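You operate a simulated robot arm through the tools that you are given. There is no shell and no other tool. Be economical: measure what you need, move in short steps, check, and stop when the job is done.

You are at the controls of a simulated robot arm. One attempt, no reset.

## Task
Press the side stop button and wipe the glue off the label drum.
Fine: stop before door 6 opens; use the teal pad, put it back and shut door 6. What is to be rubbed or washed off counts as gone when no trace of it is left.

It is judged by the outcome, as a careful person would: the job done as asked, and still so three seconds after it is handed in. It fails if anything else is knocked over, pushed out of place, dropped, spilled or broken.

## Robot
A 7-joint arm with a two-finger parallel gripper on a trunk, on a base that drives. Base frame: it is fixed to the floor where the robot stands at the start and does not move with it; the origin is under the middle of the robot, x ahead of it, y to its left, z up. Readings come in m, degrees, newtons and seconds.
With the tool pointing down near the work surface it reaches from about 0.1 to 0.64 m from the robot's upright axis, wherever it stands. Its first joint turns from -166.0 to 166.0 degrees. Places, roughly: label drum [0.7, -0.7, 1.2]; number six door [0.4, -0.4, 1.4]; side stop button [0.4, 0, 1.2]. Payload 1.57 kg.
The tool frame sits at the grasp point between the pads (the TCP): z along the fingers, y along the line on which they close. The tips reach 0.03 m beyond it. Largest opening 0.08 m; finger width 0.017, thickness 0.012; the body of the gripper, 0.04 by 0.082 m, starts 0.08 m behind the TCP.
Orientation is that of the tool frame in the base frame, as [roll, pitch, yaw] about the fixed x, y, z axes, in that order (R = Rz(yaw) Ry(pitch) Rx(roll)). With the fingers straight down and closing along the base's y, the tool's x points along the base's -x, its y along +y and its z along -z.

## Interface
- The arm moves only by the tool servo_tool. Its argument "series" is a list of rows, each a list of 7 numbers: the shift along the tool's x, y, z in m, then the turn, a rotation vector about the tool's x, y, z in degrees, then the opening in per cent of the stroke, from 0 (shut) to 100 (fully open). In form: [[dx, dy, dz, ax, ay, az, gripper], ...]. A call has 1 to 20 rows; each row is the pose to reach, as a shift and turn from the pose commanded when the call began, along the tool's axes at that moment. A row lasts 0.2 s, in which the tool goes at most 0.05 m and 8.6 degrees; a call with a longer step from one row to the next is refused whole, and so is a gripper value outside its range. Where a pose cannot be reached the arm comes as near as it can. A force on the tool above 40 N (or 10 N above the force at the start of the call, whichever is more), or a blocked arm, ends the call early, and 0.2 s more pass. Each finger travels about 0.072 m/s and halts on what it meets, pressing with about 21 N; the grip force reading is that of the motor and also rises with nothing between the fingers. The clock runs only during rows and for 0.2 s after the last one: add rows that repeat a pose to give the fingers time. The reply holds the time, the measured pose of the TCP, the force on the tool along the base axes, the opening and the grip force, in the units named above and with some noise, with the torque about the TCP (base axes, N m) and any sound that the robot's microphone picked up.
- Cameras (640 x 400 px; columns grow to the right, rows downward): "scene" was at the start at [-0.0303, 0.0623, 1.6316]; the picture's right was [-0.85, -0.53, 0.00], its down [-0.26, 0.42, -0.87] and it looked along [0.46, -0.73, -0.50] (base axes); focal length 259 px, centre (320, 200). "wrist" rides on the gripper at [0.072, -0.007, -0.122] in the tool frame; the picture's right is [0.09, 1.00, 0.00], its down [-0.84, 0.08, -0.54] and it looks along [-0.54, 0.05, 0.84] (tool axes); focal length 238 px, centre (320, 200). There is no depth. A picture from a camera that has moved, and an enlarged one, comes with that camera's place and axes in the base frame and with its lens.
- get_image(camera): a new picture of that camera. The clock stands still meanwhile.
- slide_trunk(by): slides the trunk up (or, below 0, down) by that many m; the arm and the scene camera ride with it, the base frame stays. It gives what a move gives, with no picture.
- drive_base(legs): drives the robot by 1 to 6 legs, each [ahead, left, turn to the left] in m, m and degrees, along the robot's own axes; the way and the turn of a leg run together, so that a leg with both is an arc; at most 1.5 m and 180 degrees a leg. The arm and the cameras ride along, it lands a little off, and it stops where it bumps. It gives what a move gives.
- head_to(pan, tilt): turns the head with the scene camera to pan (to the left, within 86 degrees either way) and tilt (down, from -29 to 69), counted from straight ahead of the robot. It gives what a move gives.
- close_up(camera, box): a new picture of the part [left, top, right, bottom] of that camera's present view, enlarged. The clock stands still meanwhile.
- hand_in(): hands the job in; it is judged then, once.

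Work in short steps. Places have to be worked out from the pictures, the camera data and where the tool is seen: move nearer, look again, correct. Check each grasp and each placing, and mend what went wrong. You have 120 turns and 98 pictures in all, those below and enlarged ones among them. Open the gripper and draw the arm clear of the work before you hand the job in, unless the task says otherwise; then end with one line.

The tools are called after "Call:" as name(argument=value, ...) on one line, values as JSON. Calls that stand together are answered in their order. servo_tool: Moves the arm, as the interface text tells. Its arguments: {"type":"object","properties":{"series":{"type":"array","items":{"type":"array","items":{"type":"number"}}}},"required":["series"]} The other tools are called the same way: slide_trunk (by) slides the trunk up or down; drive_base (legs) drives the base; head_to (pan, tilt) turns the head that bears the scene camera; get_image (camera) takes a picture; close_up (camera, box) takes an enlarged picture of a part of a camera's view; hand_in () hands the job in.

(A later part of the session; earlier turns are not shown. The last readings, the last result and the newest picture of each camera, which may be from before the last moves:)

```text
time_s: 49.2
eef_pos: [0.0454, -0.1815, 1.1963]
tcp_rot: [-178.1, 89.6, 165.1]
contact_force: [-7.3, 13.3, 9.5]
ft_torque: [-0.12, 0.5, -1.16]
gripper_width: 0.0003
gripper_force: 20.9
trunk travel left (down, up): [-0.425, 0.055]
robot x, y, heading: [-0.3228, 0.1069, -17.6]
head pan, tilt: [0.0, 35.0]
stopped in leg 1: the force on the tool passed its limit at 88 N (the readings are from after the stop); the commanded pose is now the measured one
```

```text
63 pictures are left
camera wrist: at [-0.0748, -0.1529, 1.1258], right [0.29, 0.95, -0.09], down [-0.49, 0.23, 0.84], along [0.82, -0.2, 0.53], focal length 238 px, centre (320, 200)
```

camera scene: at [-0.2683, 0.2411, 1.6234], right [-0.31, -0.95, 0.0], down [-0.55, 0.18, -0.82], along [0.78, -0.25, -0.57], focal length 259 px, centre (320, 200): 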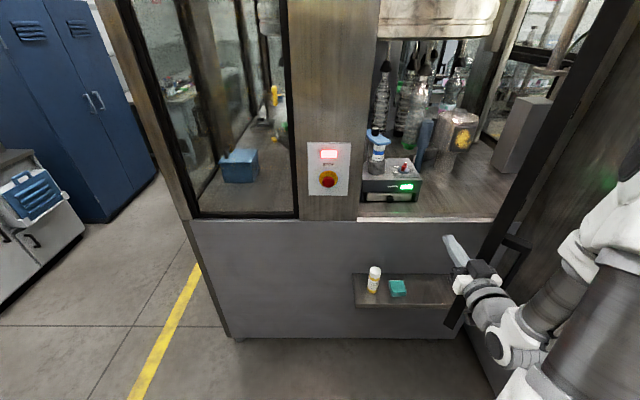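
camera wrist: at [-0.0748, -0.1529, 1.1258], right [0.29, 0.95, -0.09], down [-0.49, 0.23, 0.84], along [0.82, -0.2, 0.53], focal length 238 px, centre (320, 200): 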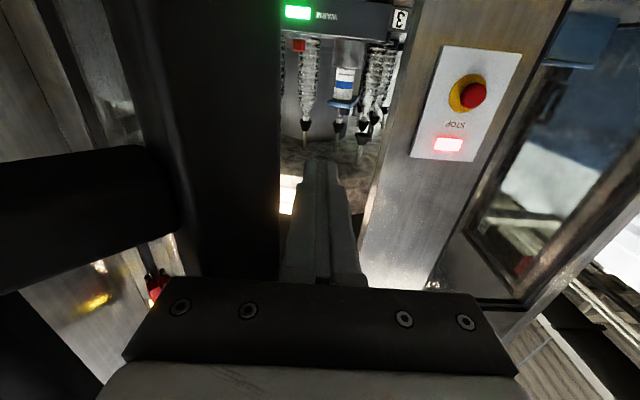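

The finger side met the door's edge stile and the base stopped on a force spike. I back off left, go deeper and turn the tool right so it lies along the inner face.

Call:
servo_tool(series=[[0, 0.015, 0, 0, 0, 0, 0], [0, 0.03, 0.005, 0, 0, 0, 0], [0, 0.045, 0.02, 4, 0, 0, 0], [0, 0.05, 0.035, 8, 0, 0, 0], [0, 0.05, 0.05, 12, 0, 0, 0], [0, 0.05, 0.06, 16, 0, 0, 0], [0, 0.05, 0.065, 20, 0, 0, 0], [0, 0.05, 0.07, 24, 0, 0, 0], [0, 0.05, 0.075, 28, 0, 0, 0], [0, 0.05, 0.08, 32, 0, 0, 0], [0, 0.05, 0.08, 36, 0, 0, 0], [0, 0.05, 0.08, 40, 0, 0, 0]])

Call:
get_image(camera="scene")

Call:
get_image(camera="wrist")

```text
time_s: 51.8
eef_pos: [0.1373, -0.1615, 1.1943]
tcp_rot: [-145.5, 89.3, 157.7]
contact_force: [-0.4, -0.4, -0.2]
ft_torque: [-0.02, 0.03, -0.01]
gripper_width: 0.0
gripper_force: 20.9
out of reach, approached as far as the arm can: row 1, 2, 3, 4, 5
trunk travel left (down, up): [-0.425, 0.055]
robot x, y, heading: [-0.318, 0.106, -18.2]
head pan, tilt: [0.0, 35.0]
```

```text
62 pictures are left
camera scene: at [-0.2672, 0.2381, 1.6235], right [-0.31, -0.95, 0.0], down [-0.55, 0.18, -0.82], along [0.78, -0.25, -0.57], focal length 259 px, centre (320, 200)
```

scene: 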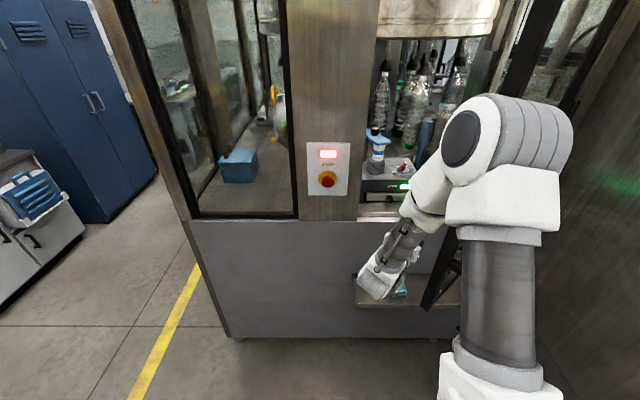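

```text
61 pictures are left
camera wrist: at [0.0633, -0.0616, 1.1235], right [0.83, 0.54, -0.1], down [-0.22, 0.49, 0.84], along [0.51, -0.68, 0.53], focal length 238 px, centre (320, 200)
```

wrist: 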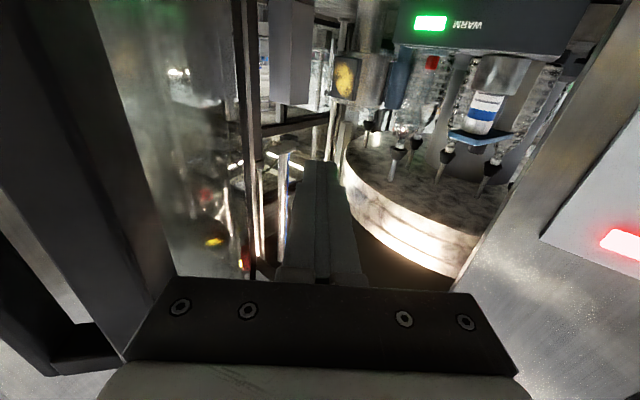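

The finger is now inside the door. I sweep it along the hinge arc to push the door open.

Call:
servo_tool(series=[[0, 0, 0.025, 0, 0, 0, 0], [0, 0, 0.05, 0, 0, 0, 0], [0, -0.022, 0.041, -2.5, 0, 0, 0], [0, -0.044, 0.031, -5, 0, 0, 0], [0, -0.067, 0.024, -7.5, 0, 0, 0], [0, -0.089, 0.017, -10, 0, 0, 0], [0, -0.112, 0.012, -12.5, 0, 0, 0], [0, -0.135, 0.007, -15, 0, 0, 0], [0, -0.159, 0.003, -17.5, 0, 0, 0], [0, -0.182, 0.0, -20, 0, 0, 0], [0, -0.206, -0.001, -22.5, 0, 0, 0], [0, -0.229, -0.0016, -25, 0, 0, 0], [0, -0.253, -0.001, -27.5, 0, 0, 0], [0, -0.276, 0.0, -30, 0, 0, 0]])

Call:
get_image(camera="scene")

Call:
get_image(camera="wrist")

```text
time_s: 54.8
eef_pos: [-0.0938, -0.312, 1.1961]
tcp_rot: [178.4, 89.3, 151.5]
contact_force: [0.9, -0.6, -0.3]
ft_torque: [-0.05, 0.01, -0.02]
gripper_width: 0.0002
gripper_force: 21.5
out of reach, approached as far as the arm can: row 7, 8, 9, 10, 11
trunk travel left (down, up): [-0.425, 0.055]
robot x, y, heading: [-0.3194, 0.1056, -18.0]
head pan, tilt: [0.0, 35.0]
```

```text
60 pictures are left
camera scene: at [-0.2674, 0.2379, 1.6236], right [-0.31, -0.95, 0.0], down [-0.55, 0.18, -0.82], along [0.78, -0.25, -0.57], focal length 259 px, centre (320, 200)
```

scene: 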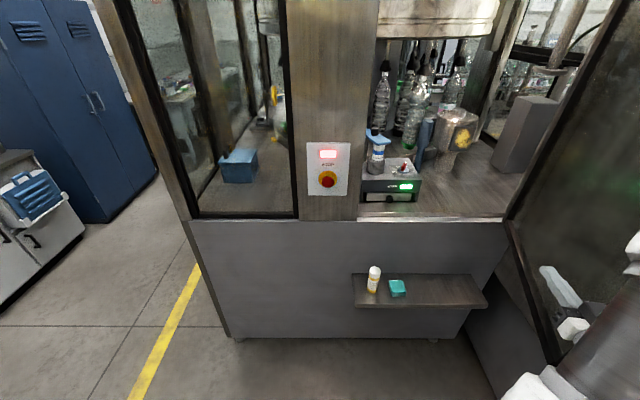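

```text
59 pictures are left
camera wrist: at [-0.2087, -0.262, 1.1254], right [0.45, 0.89, -0.09], down [-0.44, 0.31, 0.84], along [0.78, -0.34, 0.53], focal length 238 px, centre (320, 200)
```

wrist: 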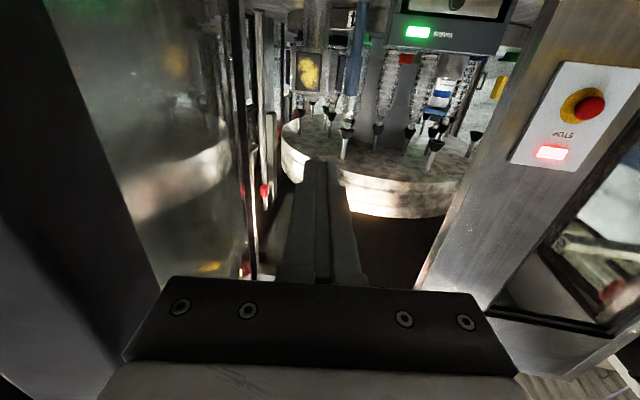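

The door swung to roughly 65°. I push it further toward 90°.

Call:
servo_tool(series=[[0, -0.02, -0.004, -2, 0, 0, 0], [0, -0.04, -0.008, -4, 0, 0, 0], [0, -0.06, -0.013, -6.5, 0, 0, 0], [0, -0.08, -0.018, -9, 0, 0, 0], [0, -0.1, -0.024, -11, 0, 0, 0], [0, -0.12, -0.03, -13, 0, 0, 0], [0, -0.14, -0.035, -15, 0, 0, 0], [0, -0.16, -0.04, -17, 0, 0, 0], [0, -0.18, -0.046, -19.5, 0, 0, 0], [0, -0.2, -0.051, -22, 0, 0, 0]])

Call:
get_image(camera="scene")

```text
time_s: 57.0
eef_pos: [-0.2315, -0.4669, 1.1959]
tcp_rot: [159.5, 89.2, 154.8]
contact_force: [0.3, -0.3, 0.0]
ft_torque: [-0.02, 0.01, -0.02]
gripper_width: 0.0
gripper_force: 21.0
trunk travel left (down, up): [-0.425, 0.055]
robot x, y, heading: [-0.3167, 0.1101, -18.0]
head pan, tilt: [0.0, 35.0]
```

```text
58 pictures are left
camera scene: at [-0.2674, 0.2379, 1.6236], right [-0.31, -0.95, 0.0], down [-0.55, 0.18, -0.82], along [0.78, -0.25, -0.57], focal length 259 px, centre (320, 200)
```

scene: 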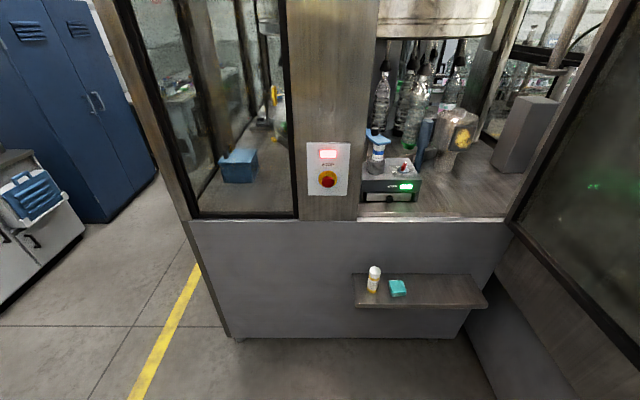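

Door is about 88° open. I bring the arm back to the front of the robot.

Call:
servo_tool(series=[[0, 0.024, 0.012, 1, 0, 0, 0], [0, 0.048, 0.024, 2, 0, 0, 0], [0, 0.072, 0.037, 3, 0, 0, 0], [0, 0.097, 0.049, 4.5, 0, 0, 0], [0, 0.121, 0.061, 5.5, 0, 0, 0], [0, 0.145, 0.073, 6.6, 0, 0, 0], [0, 0.169, 0.086, 7.7, 0, 0, 0], [0, 0.193, 0.098, 8.8, 0, 0, 0], [0, 0.217, 0.11, 10, 0, 0, 0], [0, 0.242, 0.122, 11, 0, 0, 0], [0, 0.266, 0.135, 12, 0, 0, 0], [0, 0.29, 0.147, 13.3, 0, 0, 0]])

Call:
servo_tool(series=[[0.005, 0, 0.005, 0, 5.6, 0, 0], [0.01, 0, 0.01, 0, 11.2, 0, 0], [0.015, 0, 0.015, 0, 16.9, 0, 30], [0.02, 0, 0.02, 0, 22.5, 0, 60], [0.025, 0, 0.025, 0, 28, 0, 100], [0.03, 0, 0.03, 0, 33.7, 0, 100], [0.035, 0, 0.035, 0, 39.4, 0, 100], [0.04, 0, 0.04, 0, 45, 0, 100], [0.045, 0, 0.045, 0, 50.6, 0, 100], [0.05, 0, 0.05, 0, 56, 0, 100], [0.055, 0, 0.055, 0, 62, 0, 100], [0.06, 0, 0.06, 0, 67.5, 0, 100], [0.065, 0, 0.065, 0, 73, 0, 100], [0.07, 0, 0.07, 0, 79, 0, 100], [0.075, 0, 0.075, 0, 84.5, 0, 100], [0.08, 0, 0.08, 0, 90, 0, 100]])

Call:
get_image(camera="scene")

```text
time_s: 59.6
eef_pos: [-0.0538, -0.2279, 1.1866]
tcp_rot: [173.9, 89.4, 155.6]
contact_force: [-0.2, 0.4, 0.2]
ft_torque: [0.0, -0.03, -0.05]
gripper_width: 0.0002
gripper_force: 20.7
out of reach, approached as far as the arm can: row 11, 12
trunk travel left (down, up): [-0.425, 0.055]
robot x, y, heading: [-0.3206, 0.1084, -17.7]
head pan, tilt: [0.0, 35.0]
```

```text
time_s: 63.0
eef_pos: [0.0198, -0.2513, 1.1081]
tcp_rot: [179.9, -0.8, 161.6]
contact_force: [0.4, -0.2, 0.1]
ft_torque: [0.01, -0.01, 0.01]
gripper_width: 0.08
gripper_force: 0.0
trunk travel left (down, up): [-0.425, 0.055]
robot x, y, heading: [-0.3228, 0.1119, -18.0]
head pan, tilt: [0.0, 35.0]
```

```text
57 pictures are left
camera scene: at [-0.267, 0.238, 1.6236], right [-0.31, -0.95, 0.0], down [-0.55, 0.18, -0.82], along [0.78, -0.25, -0.57], focal length 259 px, centre (320, 200)
```

scene: 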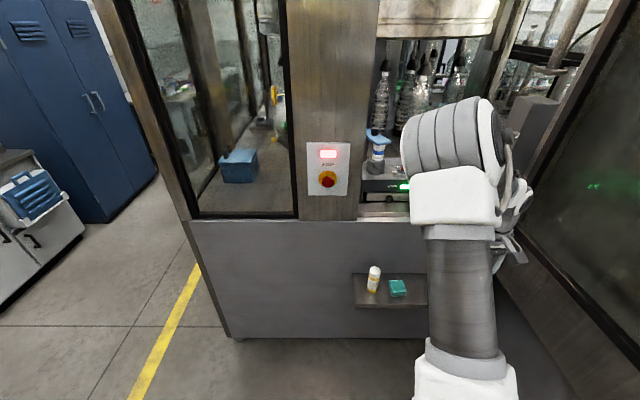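

Tool is pointing down. I lower the trunk and look with the wrist camera at the pad.

Call:
slide_trunk(by=-0.3)

Call:
drive_base(legs=[[0.15, 0, 0]])

Call:
get_image(camera="scene")

Call:
get_image(camera="wrist")

```text
time_s: 66.0
eef_pos: [0.0197, -0.2516, 0.8062]
tcp_rot: [179.9, -0.8, 161.7]
contact_force: [-0.9, 0.2, 0.3]
ft_torque: [-0.01, 0.03, 0.01]
gripper_width: 0.0802
gripper_force: 0.0
trunk travel left (down, up): [-0.125, 0.355]
robot x, y, heading: [-0.3191, 0.104, -18.0]
head pan, tilt: [0.0, 35.0]
```

```text
time_s: 67.6
eef_pos: [0.1603, -0.2967, 0.8068]
tcp_rot: [179.9, -0.7, 161.6]
contact_force: [-0.1, 0.1, 0.3]
ft_torque: [0.02, 0.0, -0.01]
gripper_width: 0.0801
gripper_force: 0.0
trunk travel left (down, up): [-0.125, 0.355]
robot x, y, heading: [-0.1779, 0.0617, -17.9]
head pan, tilt: [0.0, 35.0]
```

```text
56 pictures are left
camera scene: at [-0.1267, 0.1925, 1.3236], right [-0.31, -0.95, 0.0], down [-0.55, 0.18, -0.82], along [0.78, -0.25, -0.57], focal length 259 px, centre (320, 200)
```

scene: 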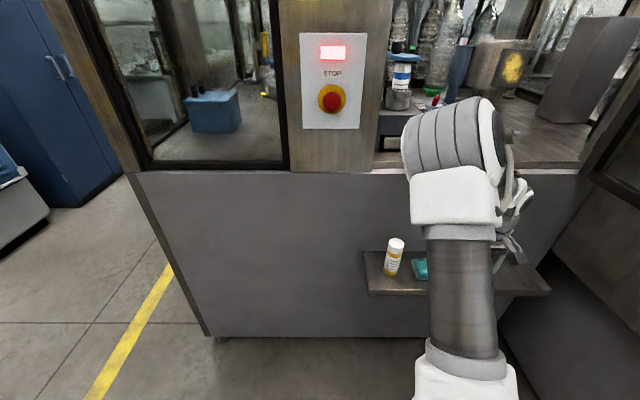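

```text
55 pictures are left
camera wrist: at [0.0904, -0.281, 0.9303], right [0.22, 0.97, 0.0], down [0.82, -0.19, 0.53], along [0.52, -0.12, -0.85], focal length 238 px, centre (320, 200)
```

wrist: 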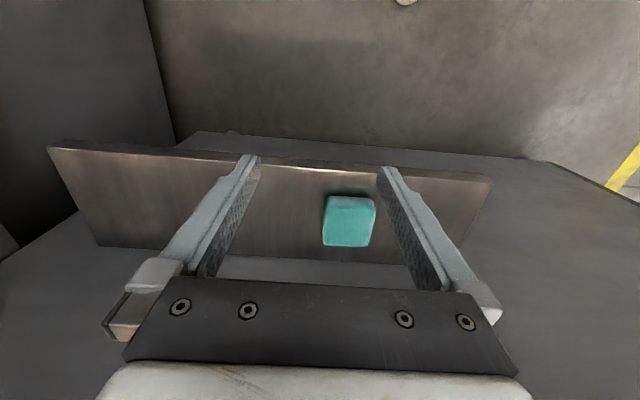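

Pad located at about n=0.36, s=-0.183 (machine axes). I move over it, and descend partly.

Call:
servo_tool(series=[[-0.012, 0.005, 0, 0, 0, 0, 100], [-0.023, 0.01, 0, 0, 0, 0, 100], [-0.035, 0.015, 0, 0, 0, 0, 100], [-0.046, 0.02, 0, 0, 0, 0, 100], [-0.058, 0.025, 0.01, 0, 0, 0, 100], [-0.07, 0.03, 0.02, 0, 0, 0, 100], [-0.081, 0.035, 0.03, 0, 0, 0, 100], [-0.093, 0.04, 0.035, 0, 0, 0, 100], [-0.104, 0.045, 0.04, 0, 0, 0, 100], [-0.116, 0.05, 0.045, 0, 0, 0, 100]])

Call:
get_image(camera="wrist")

Call:
get_image(camera="scene")

```text
time_s: 69.8
eef_pos: [0.2866, -0.2851, 0.7613]
tcp_rot: [179.9, -0.7, 161.7]
contact_force: [0.2, -0.7, -0.7]
ft_torque: [0.0, 0.03, 0.0]
gripper_width: 0.0802
gripper_force: 0.1
trunk travel left (down, up): [-0.125, 0.355]
robot x, y, heading: [-0.1801, 0.0594, -17.6]
head pan, tilt: [0.0, 35.0]
```

```text
54 pictures are left
camera wrist: at [0.2157, -0.2691, 0.8836], right [0.23, 0.97, 0.0], down [0.82, -0.19, 0.53], along [0.52, -0.12, -0.85], focal length 238 px, centre (320, 200)
```

wrist: 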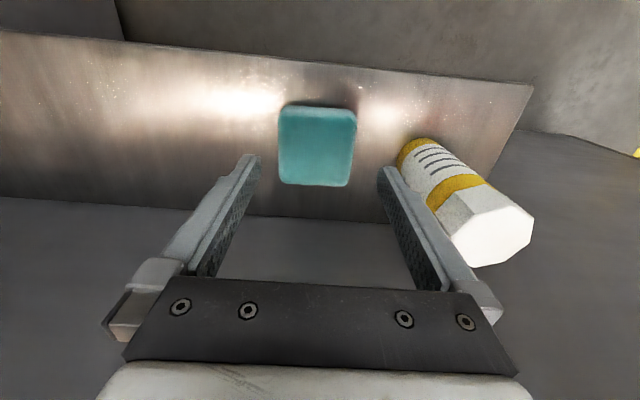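

```text
53 pictures are left
camera scene: at [-0.1267, 0.1925, 1.3236], right [-0.31, -0.95, 0.0], down [-0.55, 0.18, -0.82], along [0.78, -0.25, -0.57], focal length 259 px, centre (320, 200)
```

scene: 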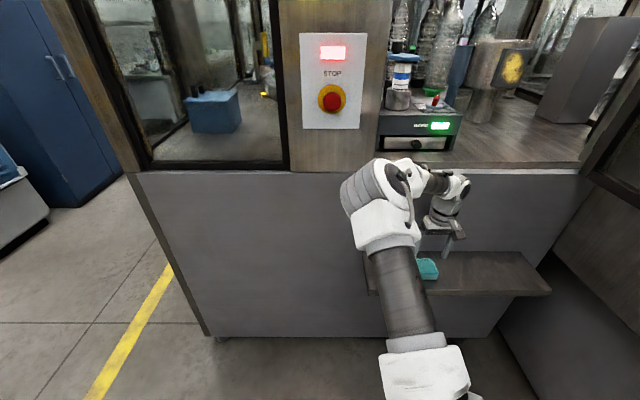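

Pad top ≈ z 0.66, centre n≈0.368. I centre and descend most of the way, checking clearance to pad sides and bottle.

Call:
servo_tool(series=[[-0.007, -0.003, 0.01, 0, 0, 0, 100], [-0.007, -0.003, 0.02, 0, 0, 0, 100], [-0.007, -0.003, 0.03, 0, 0, 0, 100], [-0.007, -0.003, 0.04, 0, 0, 0, 100], [-0.007, -0.003, 0.05, 0, 0, 0, 100], [-0.007, -0.003, 0.06, 0, 0, 0, 100]])

Call:
get_image(camera="wrist")

Call:
close_up(camera="scene", box=[370, 200, 510, 290])

```text
time_s: 71.2
eef_pos: [0.2901, -0.2911, 0.7]
tcp_rot: [179.8, -0.8, 161.8]
contact_force: [0.3, -0.5, 0.2]
ft_torque: [0.02, -0.01, -0.03]
gripper_width: 0.08
gripper_force: 0.1
trunk travel left (down, up): [-0.125, 0.355]
robot x, y, heading: [-0.1809, 0.0636, -17.8]
head pan, tilt: [0.0, 35.0]
```

```text
52 pictures are left
camera wrist: at [0.2205, -0.2747, 0.8237], right [0.22, 0.97, 0.0], down [0.82, -0.19, 0.53], along [0.52, -0.12, -0.85], focal length 238 px, centre (320, 200)
```

wrist: 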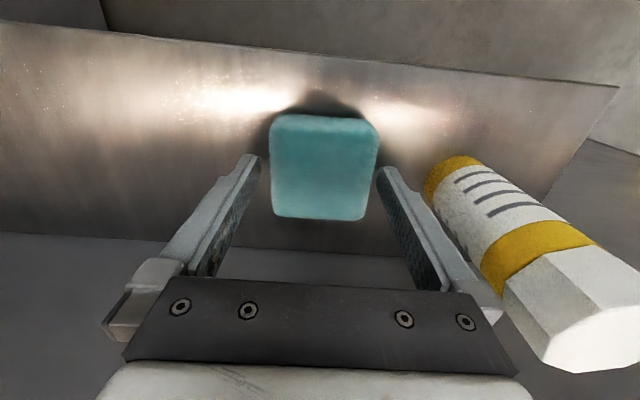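

```text
4.44 times, centred on (440, 245) of scene
camera zoom: at [-0.1267, 0.1925, 1.3236], right [-0.31, -0.95, 0.0], down [-0.55, 0.18, -0.82], along [0.78, -0.25, -0.57], focal length 1150 px, centre (-213, 0)
```

zoom: 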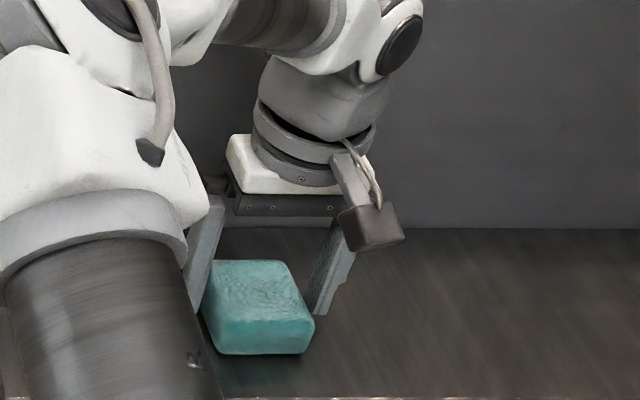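

Pad top is about at tip level, well framed. Small centring, descend 16 mm and close.

Call:
servo_tool(series=[[-0.004, 0.0015, 0.0, 0, 0, 0, 100], [-0.004, 0.0015, 0.006, 0, 0, 0, 100], [-0.004, 0.0015, 0.012, 0, 0, 0, 100], [-0.004, 0.0015, 0.016, 0, 0, 0, 100], [-0.004, 0.0015, 0.016, 0, 0, 0, 100]])

Call:
get_image(camera="wrist")

Call:
close_up(camera="scene", box=[370, 200, 510, 290])

```text
time_s: 72.5
eef_pos: [0.2945, -0.2896, 0.6897]
tcp_rot: [-180.0, -0.4, 161.6]
contact_force: [-9.3, 7.4, 19.2]
ft_torque: [0.14, 0.14, -0.11]
gripper_width: 0.0791
gripper_force: 0.1
trunk travel left (down, up): [-0.125, 0.355]
robot x, y, heading: [-0.1799, 0.0623, -17.8]
head pan, tilt: [0.0, 35.0]
stopped in row 5: the force on the tool passed its limit at 41 N (the readings are from after the stop); the commanded pose is now the measured one
```

```text
50 pictures are left
camera wrist: at [0.2241, -0.2742, 0.8129], right [0.23, 0.97, 0.0], down [0.82, -0.19, 0.54], along [0.52, -0.12, -0.84], focal length 238 px, centre (320, 200)
```

wrist: 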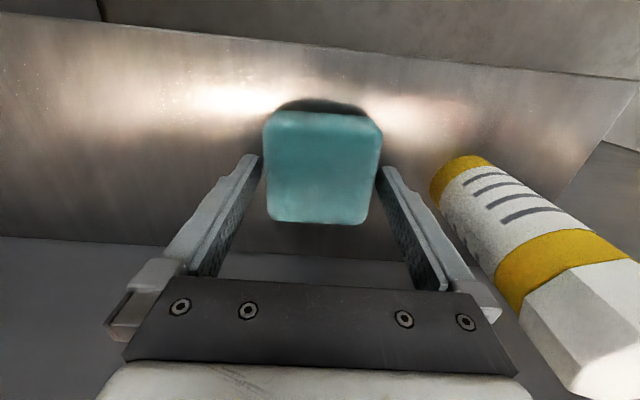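

```text
4.44 times, centred on (440, 245) of scene
camera zoom: at [-0.1284, 0.1938, 1.3233], right [-0.31, -0.95, 0.0], down [-0.54, 0.18, -0.82], along [0.78, -0.25, -0.57], focal length 1150 px, centre (-213, 0)
```

zoom: 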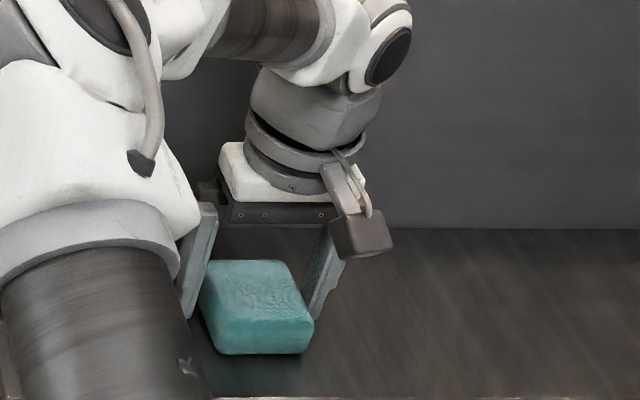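

The upward force at tip z≈0.66 matches the shelf surface, so the pad already lies between the fingers. I rise 14 mm so the pad will protrude past the tips, and close.

Call:
servo_tool(series=[[0, 0, -0.007, 0, 0, 0, 100], [0, 0, -0.014, 0, 0, 0, 100], [0, 0, -0.014, 0, 0, 0, 80], [0, 0, -0.014, 0, 0, 0, 50], [0, 0, -0.014, 0, 0, 0, 30], [0, 0, -0.014, 0, 0, 0, 20], [0, 0, -0.014, 0, 0, 0, 20]])

Call:
close_up(camera="scene", box=[370, 200, 510, 290])

```text
time_s: 74.1
eef_pos: [0.2956, -0.2902, 0.7013]
tcp_rot: [-180.0, -0.5, 161.7]
contact_force: [0.9, -0.6, -0.6]
ft_torque: [0.04, 0.03, 0.03]
gripper_width: 0.0642
gripper_force: 21.1
trunk travel left (down, up): [-0.125, 0.355]
robot x, y, heading: [-0.1773, 0.0644, -17.9]
head pan, tilt: [0.0, 35.0]
```

```text
4.44 times, centred on (440, 245) of scene
camera zoom: at [-0.1267, 0.1925, 1.3236], right [-0.31, -0.95, 0.0], down [-0.55, 0.18, -0.82], along [0.78, -0.25, -0.57], focal length 1150 px, centre (-213, 0)
```

zoom: 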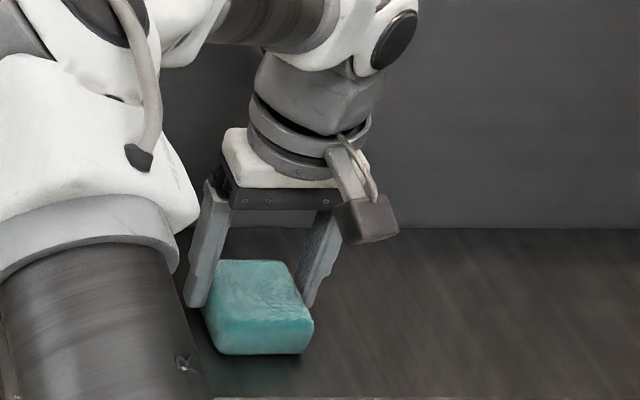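

Gripped at 64 mm width. I record this pose (0.2956, -0.2902, 0.7013) for the return, lift and withdraw from the wall.

Call:
servo_tool(series=[[0, 0, -0.015, 0, 0, 0, 20], [0, 0, -0.03, 0, 0, 0, 20], [0, 0, -0.05, 0, 0, 0, 20], [0, 0, -0.07, 0, 0, 0, 20], [0.02, 0, -0.09, 0, 0, 0, 20], [0.045, 0, -0.1, 0, 0, 0, 20], [0.07, 0, -0.1, 0, 0, 0, 20], [0.095, 0, -0.1, 0, 0, 0, 20], [0.12, 0, -0.1, 0, 0, 0, 20]])

Call:
get_image(camera="scene")

Call:
get_image(camera="wrist")

```text
time_s: 76.1
eef_pos: [0.1827, -0.2538, 0.8024]
tcp_rot: [180.0, -0.5, 161.7]
contact_force: [0.0, 0.4, -0.8]
ft_torque: [-0.04, 0.01, 0.01]
gripper_width: 0.0642
gripper_force: 20.5
trunk travel left (down, up): [-0.125, 0.355]
robot x, y, heading: [-0.1793, 0.065, -17.8]
head pan, tilt: [0.0, 35.0]
```

```text
47 pictures are left
camera scene: at [-0.1266, 0.1925, 1.3235], right [-0.31, -0.95, 0.0], down [-0.55, 0.18, -0.82], along [0.78, -0.25, -0.57], focal length 259 px, centre (320, 200)
```

scene: 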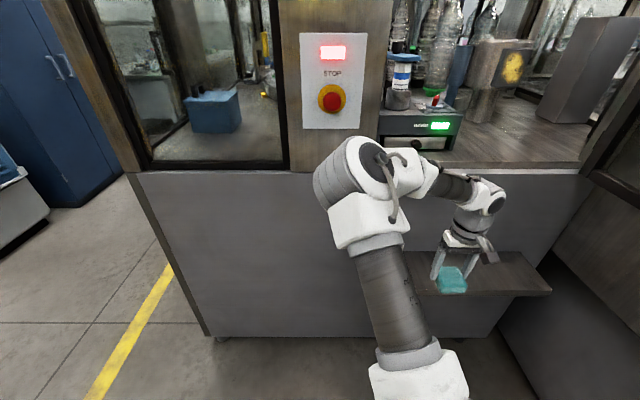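

```text
46 pictures are left
camera wrist: at [0.1116, -0.2372, 0.9252], right [0.23, 0.97, 0.0], down [0.82, -0.19, 0.54], along [0.52, -0.12, -0.84], focal length 238 px, centre (320, 200)
```

wrist: 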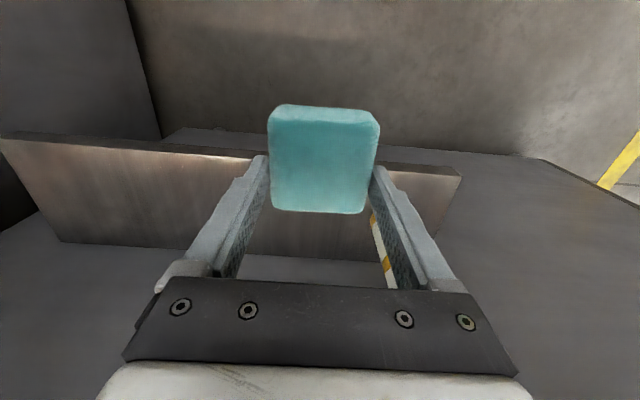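

Pad held firmly. Glue triangulates to about n=0.79, s=-0.50, z=1.19. I raise the trunk and tip the tool to horizontal in front of the opening.

Call:
slide_trunk(by=0.3)

Call:
servo_tool(series=[[-0.003, 0, -0.005, 0, -5, 0, 20], [-0.006, 0, -0.01, 0, -10, 0, 20], [-0.01, 0, -0.015, 0, -15, 0, 20], [-0.013, 0, -0.02, 0, -20, 0, 20], [-0.016, 0, -0.025, 0, -25, 0, 20], [-0.02, 0, -0.03, 0, -30, 0, 20], [-0.023, 0, -0.035, 0, -35, 0, 20], [-0.026, 0, -0.04, 0, -40, 0, 20], [-0.03, 0, -0.045, 0, -45, 0, 20], [-0.033, 0, -0.05, 0, -50, 0, 20], [-0.036, 0, -0.055, 0, -55, 0, 20], [-0.04, 0, -0.06, 0, -60, 0, 20], [-0.043, 0, -0.065, 0, -65, 0, 20], [-0.046, 0, -0.07, 0, -70, 0, 20], [-0.05, 0, -0.075, 0, -75, 0, 20], [-0.05, 0, -0.08, 0, -80, 0, 20], [-0.05, 0, -0.085, 0, -85, 0, 20], [-0.05, 0, -0.09, 0, -90, 0, 20]])

Call:
get_image(camera="scene")

Call:
get_image(camera="wrist")

```text
time_s: 79.1
eef_pos: [0.1829, -0.2536, 1.1009]
tcp_rot: [-180.0, -0.6, 161.7]
contact_force: [-1.1, -0.3, -0.6]
ft_torque: [-0.01, -0.01, 0.01]
gripper_width: 0.064
gripper_force: 21.3
trunk travel left (down, up): [-0.425, 0.055]
robot x, y, heading: [-0.1815, 0.0609, -18.0]
head pan, tilt: [0.0, 35.0]
```

```text
time_s: 82.9
eef_pos: [0.2312, -0.2694, 1.193]
tcp_rot: [173.6, 89.7, 155.4]
contact_force: [-1.2, 0.4, -0.6]
ft_torque: [0.02, 0.01, 0.05]
gripper_width: 0.0639
gripper_force: 21.3
trunk travel left (down, up): [-0.425, 0.055]
robot x, y, heading: [-0.1808, 0.0627, -18.1]
head pan, tilt: [0.0, 35.0]
```

```text
45 pictures are left
camera scene: at [-0.1267, 0.1925, 1.6236], right [-0.31, -0.95, 0.0], down [-0.55, 0.18, -0.82], along [0.78, -0.25, -0.57], focal length 259 px, centre (320, 200)
```

scene: 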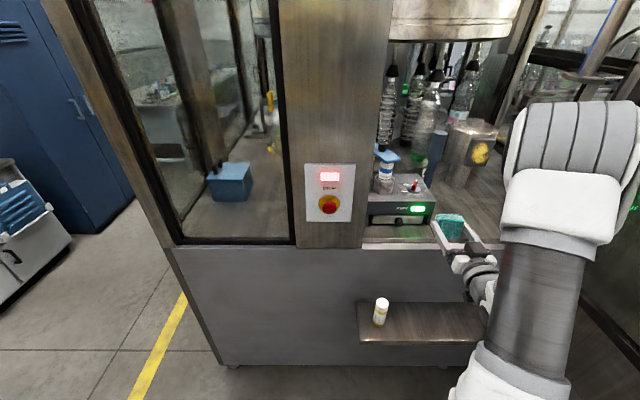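

```text
44 pictures are left
camera wrist: at [0.1116, -0.2372, 1.1212], right [0.31, 0.95, -0.09], down [-0.49, 0.24, 0.84], along [0.82, -0.22, 0.53], focal length 238 px, centre (320, 200)
```

wrist: 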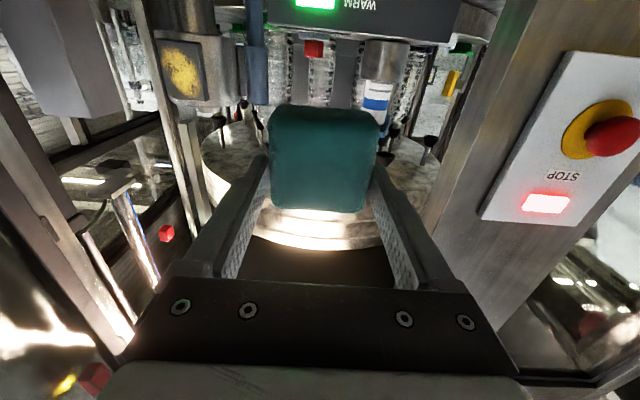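

Wrist view confirms the glue at (n 0.789, s -0.499, z 1.187). I zoom to see the plate's size and facing.

Call:
close_up(camera="wrist", box=[80, 0, 280, 125])

Call:
close_up(camera="scene", box=[400, 80, 540, 240])

```text
3.20 times, centred on (180, 62) of wrist
camera zoom: at [0.1116, -0.2372, 1.1212], right [0.31, 0.95, -0.09], down [-0.49, 0.24, 0.84], along [0.82, -0.22, 0.53], focal length 763 px, centre (768, 640)
```

zoom: 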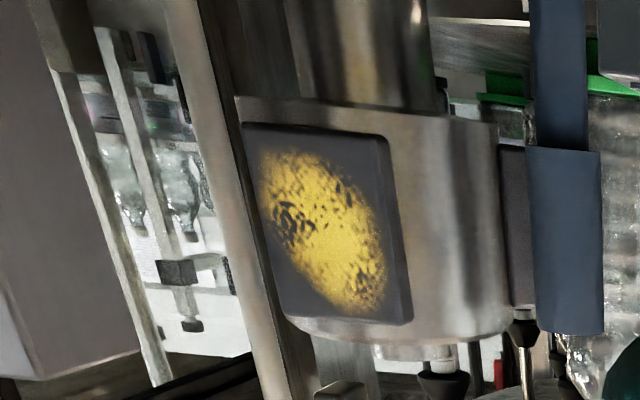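

```text
2.50 times, centred on (470, 160) of scene
camera zoom: at [-0.1267, 0.1925, 1.6236], right [-0.31, -0.95, 0.0], down [-0.55, 0.18, -0.82], along [0.78, -0.25, -0.57], focal length 647 px, centre (-55, 300)
```

zoom: 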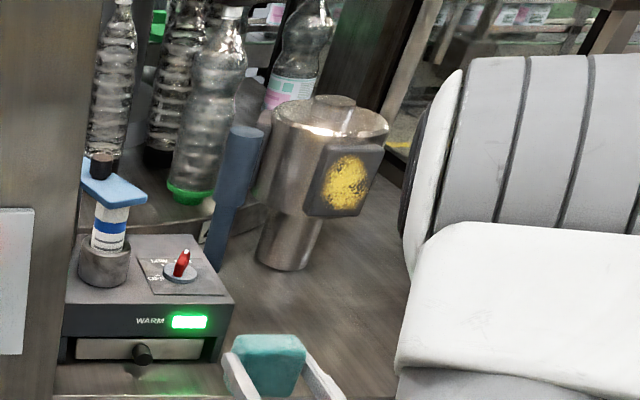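

The plate faces straight out (along n), about 0.095 × 0.115 m. I drive right and then forward so the pad enters the cabinet in front of the drum.

Call:
drive_base(legs=[[0, -0.22, 0], [0.2, 0, 0]])

Call:
get_image(camera="scene")

Call:
get_image(camera="wrist")

```text
time_s: 86.7
eef_pos: [0.354, -0.5398, 1.1925]
tcp_rot: [175.9, 89.5, 157.6]
contact_force: [0.4, -0.9, -0.5]
ft_torque: [0.01, 0.01, 0.0]
gripper_width: 0.0641
gripper_force: 20.7
trunk travel left (down, up): [-0.425, 0.055]
robot x, y, heading: [-0.0562, -0.2103, -17.9]
head pan, tilt: [0.0, 35.0]
```

```text
41 pictures are left
camera scene: at [-0.0048, -0.0799, 1.6236], right [-0.31, -0.95, 0.0], down [-0.55, 0.18, -0.82], along [0.78, -0.25, -0.57], focal length 259 px, centre (320, 200)
```

scene: 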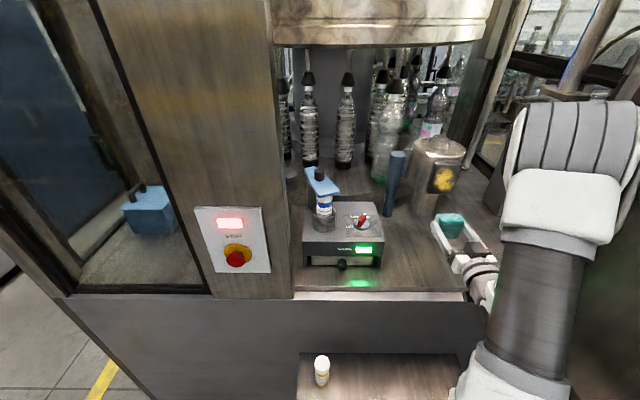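

```text
40 pictures are left
camera wrist: at [0.2345, -0.5089, 1.1213], right [0.31, 0.95, -0.09], down [-0.48, 0.24, 0.84], along [0.82, -0.22, 0.53], focal length 238 px, centre (320, 200)
```

wrist: 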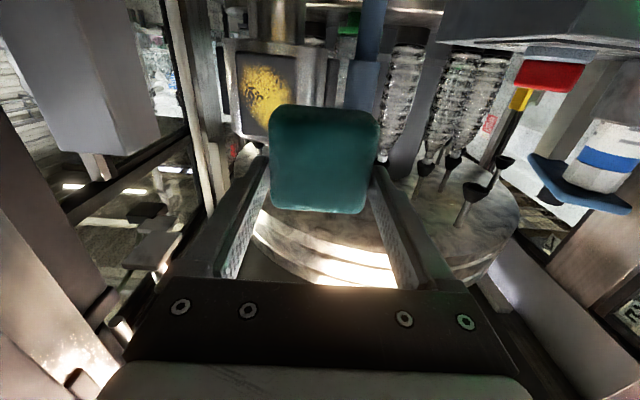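

Refined: glue n≈0.78, s≈-0.49, z≈1.185. I nudge the base forward and line the pad up a few cm short of the plate.

Call:
drive_base(legs=[[0.07, 0, 0]])

Call:
servo_tool(series=[[0, -0.015, 0, 0, 0, 0, 20], [0, -0.03, 0.01, 0, 0, 0, 20], [0, -0.045, 0.02, 0, 0, 0, 20], [0, -0.06, 0.03, 0, 0, 0, 20], [0, -0.075, 0.045, 0, 0, 0, 20], [0, -0.09, 0.06, 0, 0, 0, 20], [0, -0.09, 0.075, 0, 0, 0, 20], [0, -0.09, 0.09, 0, 0, 0, 20]])

Call:
get_image(camera="wrist")

Call:
get_image(camera="scene")

```text
time_s: 87.8
eef_pos: [0.4195, -0.5615, 1.1927]
tcp_rot: [175.7, 89.5, 157.5]
contact_force: [-1.0, 0.4, -1.0]
ft_torque: [0.0, -0.01, -0.01]
gripper_width: 0.064
gripper_force: 20.9
trunk travel left (down, up): [-0.425, 0.055]
robot x, y, heading: [0.0089, -0.2328, -18.0]
head pan, tilt: [0.0, 35.0]
```

```text
time_s: 89.6
eef_pos: [0.4783, -0.6754, 1.191]
tcp_rot: [174.7, 89.6, 156.4]
contact_force: [0.5, 0.1, -0.7]
ft_torque: [-0.03, 0.0, 0.03]
gripper_width: 0.0638
gripper_force: 20.8
trunk travel left (down, up): [-0.425, 0.055]
robot x, y, heading: [0.012, -0.2307, -17.8]
head pan, tilt: [0.0, 35.0]
```

```text
39 pictures are left
camera wrist: at [0.3585, -0.6438, 1.121], right [0.31, 0.95, -0.09], down [-0.48, 0.24, 0.84], along [0.82, -0.22, 0.53], focal length 238 px, centre (320, 200)
```

wrist: 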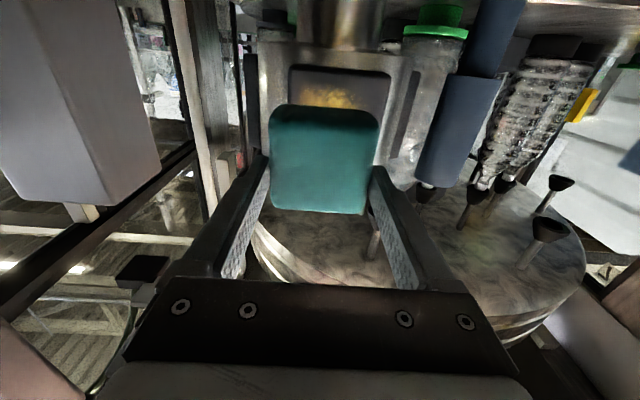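

```text
38 pictures are left
camera scene: at [0.0614, -0.1011, 1.6236], right [-0.31, -0.95, 0.0], down [-0.55, 0.18, -0.82], along [0.78, -0.25, -0.57], focal length 259 px, centre (320, 200)
```

scene: 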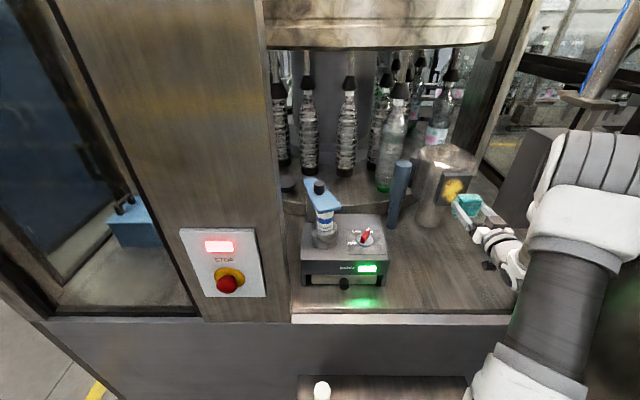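

Pad is lined up; the plate spans s≈-0.53…-0.44, z≈1.13…1.25. I approach to light contact.

Call:
servo_tool(series=[[0, 0.004, 0.02, 0, 0, 0, 20], [0, 0.007, 0.035, 0, 0, 0, 20], [0, 0.007, 0.045, 0, 0, 0, 20], [0, 0.007, 0.053, 0, 0, 0, 20], [0, 0.007, 0.058, 0, 0, 0, 20], [0, 0.007, 0.062, 0, 0, 0, 20], [0, 0.007, 0.066, 0, 0, 0, 20]])

Call:
close_up(camera="scene", box=[400, 130, 540, 250])

```text
time_s: 91.2
eef_pos: [0.5359, -0.6887, 1.1907]
tcp_rot: [172.0, 89.4, 153.7]
contact_force: [-20.2, 10.4, 3.8]
ft_torque: [-0.06, -0.51, 0.4]
gripper_width: 0.0642
gripper_force: 20.7
trunk travel left (down, up): [-0.425, 0.055]
robot x, y, heading: [0.009, -0.2294, -17.8]
head pan, tilt: [0.0, 35.0]
stopped in row 7: the force on the tool passed its limit at 44 N (the readings are from after the stop); the commanded pose is now the measured one
```

```text
3.33 times, centred on (470, 190) of scene
camera zoom: at [0.0577, -0.0989, 1.6236], right [-0.31, -0.95, 0.0], down [-0.54, 0.17, -0.82], along [0.78, -0.25, -0.57], focal length 863 px, centre (-180, 233)
```

zoom: 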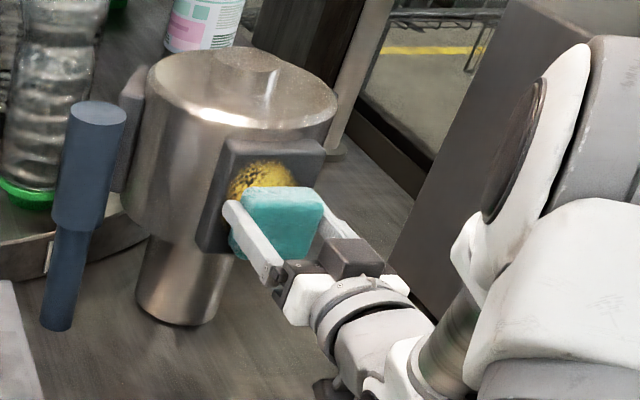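

Contact is made at n≈0.722 with ~22 N. I rub in strokes over the patch with a moderate press.

Call:
servo_tool(series=[[-0.015, 0, -0.001, 0, 0, 0, 20], [-0.032, 0, -0.001, 0, 0, 0, 20], [-0.015, 0, -0.001, 0, 0, 0, 20], [0, 0, -0.001, 0, 0, 0, 20], [0.015, 0, -0.001, 0, 0, 0, 20], [0.028, 0, -0.001, 0, 0, 0, 20], [0.028, -0.013, -0.001, 0, 0, 0, 20], [0.01, -0.013, -0.001, 0, 0, 0, 20], [-0.01, -0.013, -0.001, 0, 0, 0, 20], [-0.03, -0.013, -0.001, 0, 0, 0, 20], [-0.03, 0.0, -0.001, 0, 0, 0, 20], [-0.03, 0.013, -0.001, 0, 0, 0, 20], [-0.01, 0.013, -0.001, 0, 0, 0, 20], [0.01, 0.013, -0.001, 0, 0, 0, 20], [0.028, 0.013, -0.001, 0, 0, 0, 20], [0.01, 0.005, -0.001, 0, 0, 0, 20], [0, 0, -0.002, 0, 0, 0, 20], [0, 0, -0.03, 0, 0, 0, 20], [0, 0, -0.06, 0, 0, 0, 20]])

Call:
close_up(camera="scene", box=[400, 130, 540, 250])

Call:
get_image(camera="wrist")

```text
time_s: 93.5
eef_pos: [0.5314, -0.7041, 1.2118]
tcp_rot: [176.1, 88.6, 157.4]
contact_force: [-4.5, 1.6, 1.6]
ft_torque: [-0.02, -0.15, 0.07]
gripper_width: 0.0642
gripper_force: 21.2
trunk travel left (down, up): [-0.425, 0.055]
robot x, y, heading: [0.0068, -0.2324, -17.7]
head pan, tilt: [0.0, 35.0]
stopped in row 11: the force on the tool passed its limit at 43 N (the readings are from after the stop); the commanded pose is now the measured one
```

```text
3.33 times, centred on (470, 190) of scene
camera zoom: at [0.0602, -0.1006, 1.624], right [-0.31, -0.95, 0.0], down [-0.55, 0.18, -0.82], along [0.78, -0.25, -0.57], focal length 863 px, centre (-180, 233)
```

zoom: 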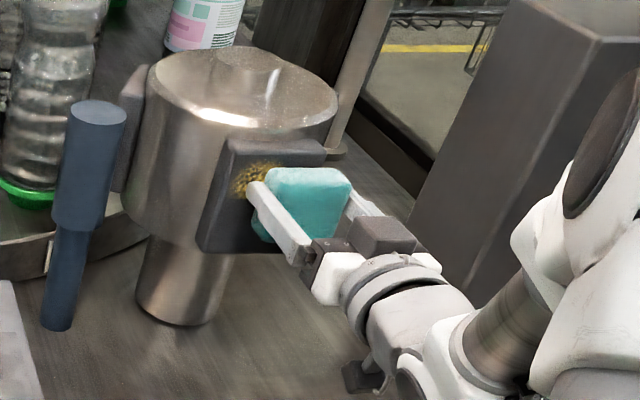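

```text
35 pictures are left
camera wrist: at [0.4104, -0.6701, 1.1424], right [0.32, 0.94, -0.09], down [-0.47, 0.24, 0.85], along [0.82, -0.23, 0.52], focal length 238 px, centre (320, 200)
```

wrist: 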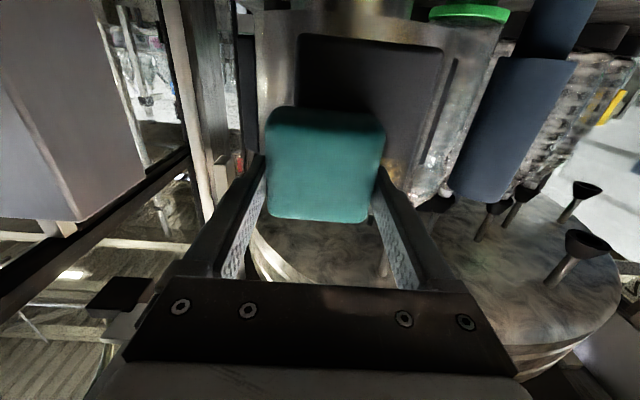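

The glue is largely going; remnants at the left (+s) and top. I shift left and rub there.

Call:
servo_tool(series=[[0, 0.013, 0.0005, 0, 0, 0, 20], [0, 0.026, 0.001, 0, 0, 0, 20], [0, 0.038, 0.001, 0, 0, 0, 20], [-0.013, 0.038, 0.001, 0, 0, 0, 20], [-0.013, 0.025, 0.001, 0, 0, 0, 20], [0, 0.032, 0.001, 0, 0, 0, 20], [0.015, 0.038, 0.001, 0, 0, 0, 20], [0.03, 0.038, 0.001, 0, 0, 0, 20], [0.04, 0.03, 0.001, 0, 0, 0, 20], [0.025, 0.03, 0.001, 0, 0, 0, 20], [0.01, 0.03, 0.001, 0, 0, 0, 20], [-0.005, 0.03, 0.001, 0, 0, 0, 20], [-0.015, 0.025, 0.001, 0, 0, 0, 20], [-0.015, 0.01, 0.001, 0, 0, 0, 20], [-0.015, -0.002, 0.001, 0, 0, 0, 20], [-0.01, 0.01, 0.0, 0, 0, 0, 20], [0, 0.015, -0.03, 0, 0, 0, 20], [0, 0.015, -0.06, 0, 0, 0, 20]])

Call:
close_up(camera="scene", box=[400, 130, 540, 250])

Call:
get_image(camera="wrist")

```text
time_s: 96.5
eef_pos: [0.5361, -0.6907, 1.228]
tcp_rot: [173.1, 89.0, 154.8]
contact_force: [-15.2, 7.4, 3.3]
ft_torque: [-0.09, -0.31, 0.07]
gripper_width: 0.0641
gripper_force: 21.1
trunk travel left (down, up): [-0.425, 0.055]
robot x, y, heading: [0.0094, -0.2275, -17.7]
head pan, tilt: [0.0, 35.0]
stopped in row 15: the force on the tool passed its limit at 52 N (the readings are from after the stop); the commanded pose is now the measured one
```

```text
3.33 times, centred on (470, 190) of scene
camera zoom: at [0.0581, -0.0992, 1.6238], right [-0.31, -0.95, 0.0], down [-0.54, 0.17, -0.82], along [0.78, -0.25, -0.57], focal length 863 px, centre (-180, 233)
```

zoom: 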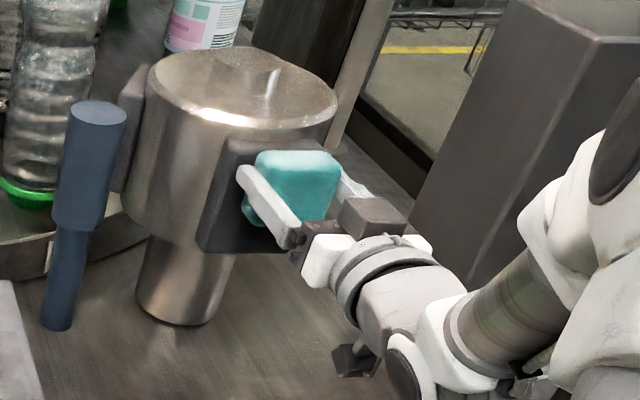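

```text
33 pictures are left
camera wrist: at [0.415, -0.6583, 1.1587], right [0.31, 0.95, -0.09], down [-0.48, 0.24, 0.85], along [0.82, -0.22, 0.52], focal length 238 px, centre (320, 200)
```

wrist: 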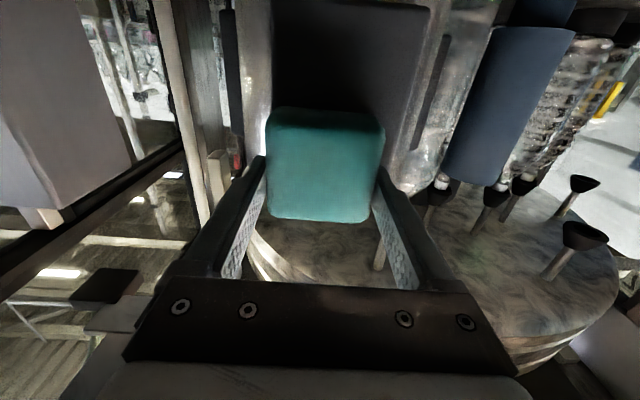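

Looks clean around the pad. I withdraw the pad back from the plate to see everything.

Call:
servo_tool(series=[[0, 0, -0.015, 0, 0, 0, 20], [0, 0, -0.03, 0, 0, 0, 20], [0.01, 0, -0.05, 0, 0, 0, 20], [0.025, 0, -0.07, 0, 0, 0, 20], [0.035, 0, -0.09, 0, 0, 0, 20]])

Call:
close_up(camera="scene", box=[420, 140, 500, 210])

Call:
close_up(camera="wrist", box=[220, 0, 460, 150])

```text
time_s: 97.7
eef_pos: [0.451, -0.6628, 1.1913]
tcp_rot: [172.8, 88.8, 154.6]
contact_force: [1.1, 0.5, -0.2]
ft_torque: [0.04, 0.03, 0.01]
gripper_width: 0.0642
gripper_force: 20.9
trunk travel left (down, up): [-0.425, 0.055]
robot x, y, heading: [0.0089, -0.2322, -17.8]
head pan, tilt: [0.0, 35.0]
```

```text
5.71 times, centred on (460, 175) of scene
camera zoom: at [0.0607, -0.1008, 1.6236], right [-0.31, -0.95, 0.0], down [-0.55, 0.18, -0.82], along [0.78, -0.25, -0.57], focal length 1479 px, centre (-480, 343)
```

zoom: 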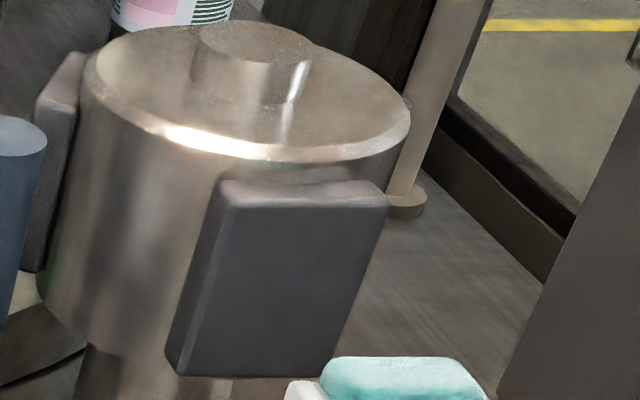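

```text
2.67 times, centred on (340, 75) of wrist
camera zoom: at [0.3316, -0.6308, 1.1236], right [0.31, 0.95, -0.09], down [-0.47, 0.24, 0.85], along [0.82, -0.22, 0.52], focal length 636 px, centre (267, 533)
```

zoom: 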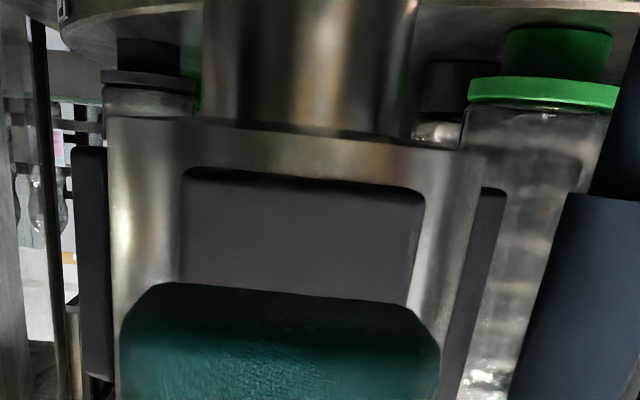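

The plate is completely clean. I retrace: pull the pad back, and drive out.

Call:
servo_tool(series=[[0, 0.01, -0.02, 0, 0, 0, 20], [0, 0.025, -0.035, 0, 0, 0, 20], [0, 0.04, -0.05, 0, 0, 0, 20], [0, 0.055, -0.06, 0, 0, 0, 20], [0, 0.07, -0.065, 0, 0, 0, 20], [0, 0.085, -0.07, 0, 0, 0, 20]])

Call:
drive_base(legs=[[-0.27, 0, 0], [0, 0.22, 0]])

Call:
get_image(camera="scene")

```text
time_s: 99.1
eef_pos: [0.4129, -0.5607, 1.1955]
tcp_rot: [172.6, 88.8, 154.4]
contact_force: [-0.6, -0.9, -0.4]
ft_torque: [0.02, -0.03, 0.02]
gripper_width: 0.0645
gripper_force: 20.4
trunk travel left (down, up): [-0.425, 0.055]
robot x, y, heading: [0.0096, -0.2323, -18.1]
head pan, tilt: [0.0, 35.0]
```

```text
time_s: 103.3
eef_pos: [0.2234, -0.2681, 1.195]
tcp_rot: [173.3, 88.8, 155.3]
contact_force: [0.2, 1.3, -0.8]
ft_torque: [-0.01, 0.01, 0.03]
gripper_width: 0.0643
gripper_force: 21.0
trunk travel left (down, up): [-0.425, 0.055]
robot x, y, heading: [-0.1807, 0.0592, -17.9]
head pan, tilt: [0.0, 35.0]
```

```text
30 pictures are left
camera scene: at [-0.129, 0.192, 1.6235], right [-0.31, -0.95, 0.0], down [-0.55, 0.18, -0.82], along [0.78, -0.25, -0.57], focal length 259 px, centre (320, 200)
```

scene: 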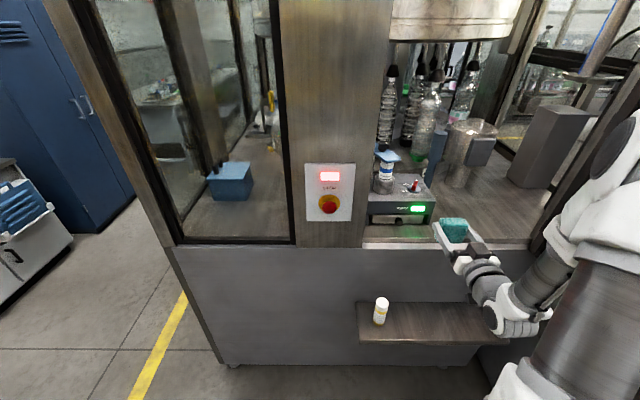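

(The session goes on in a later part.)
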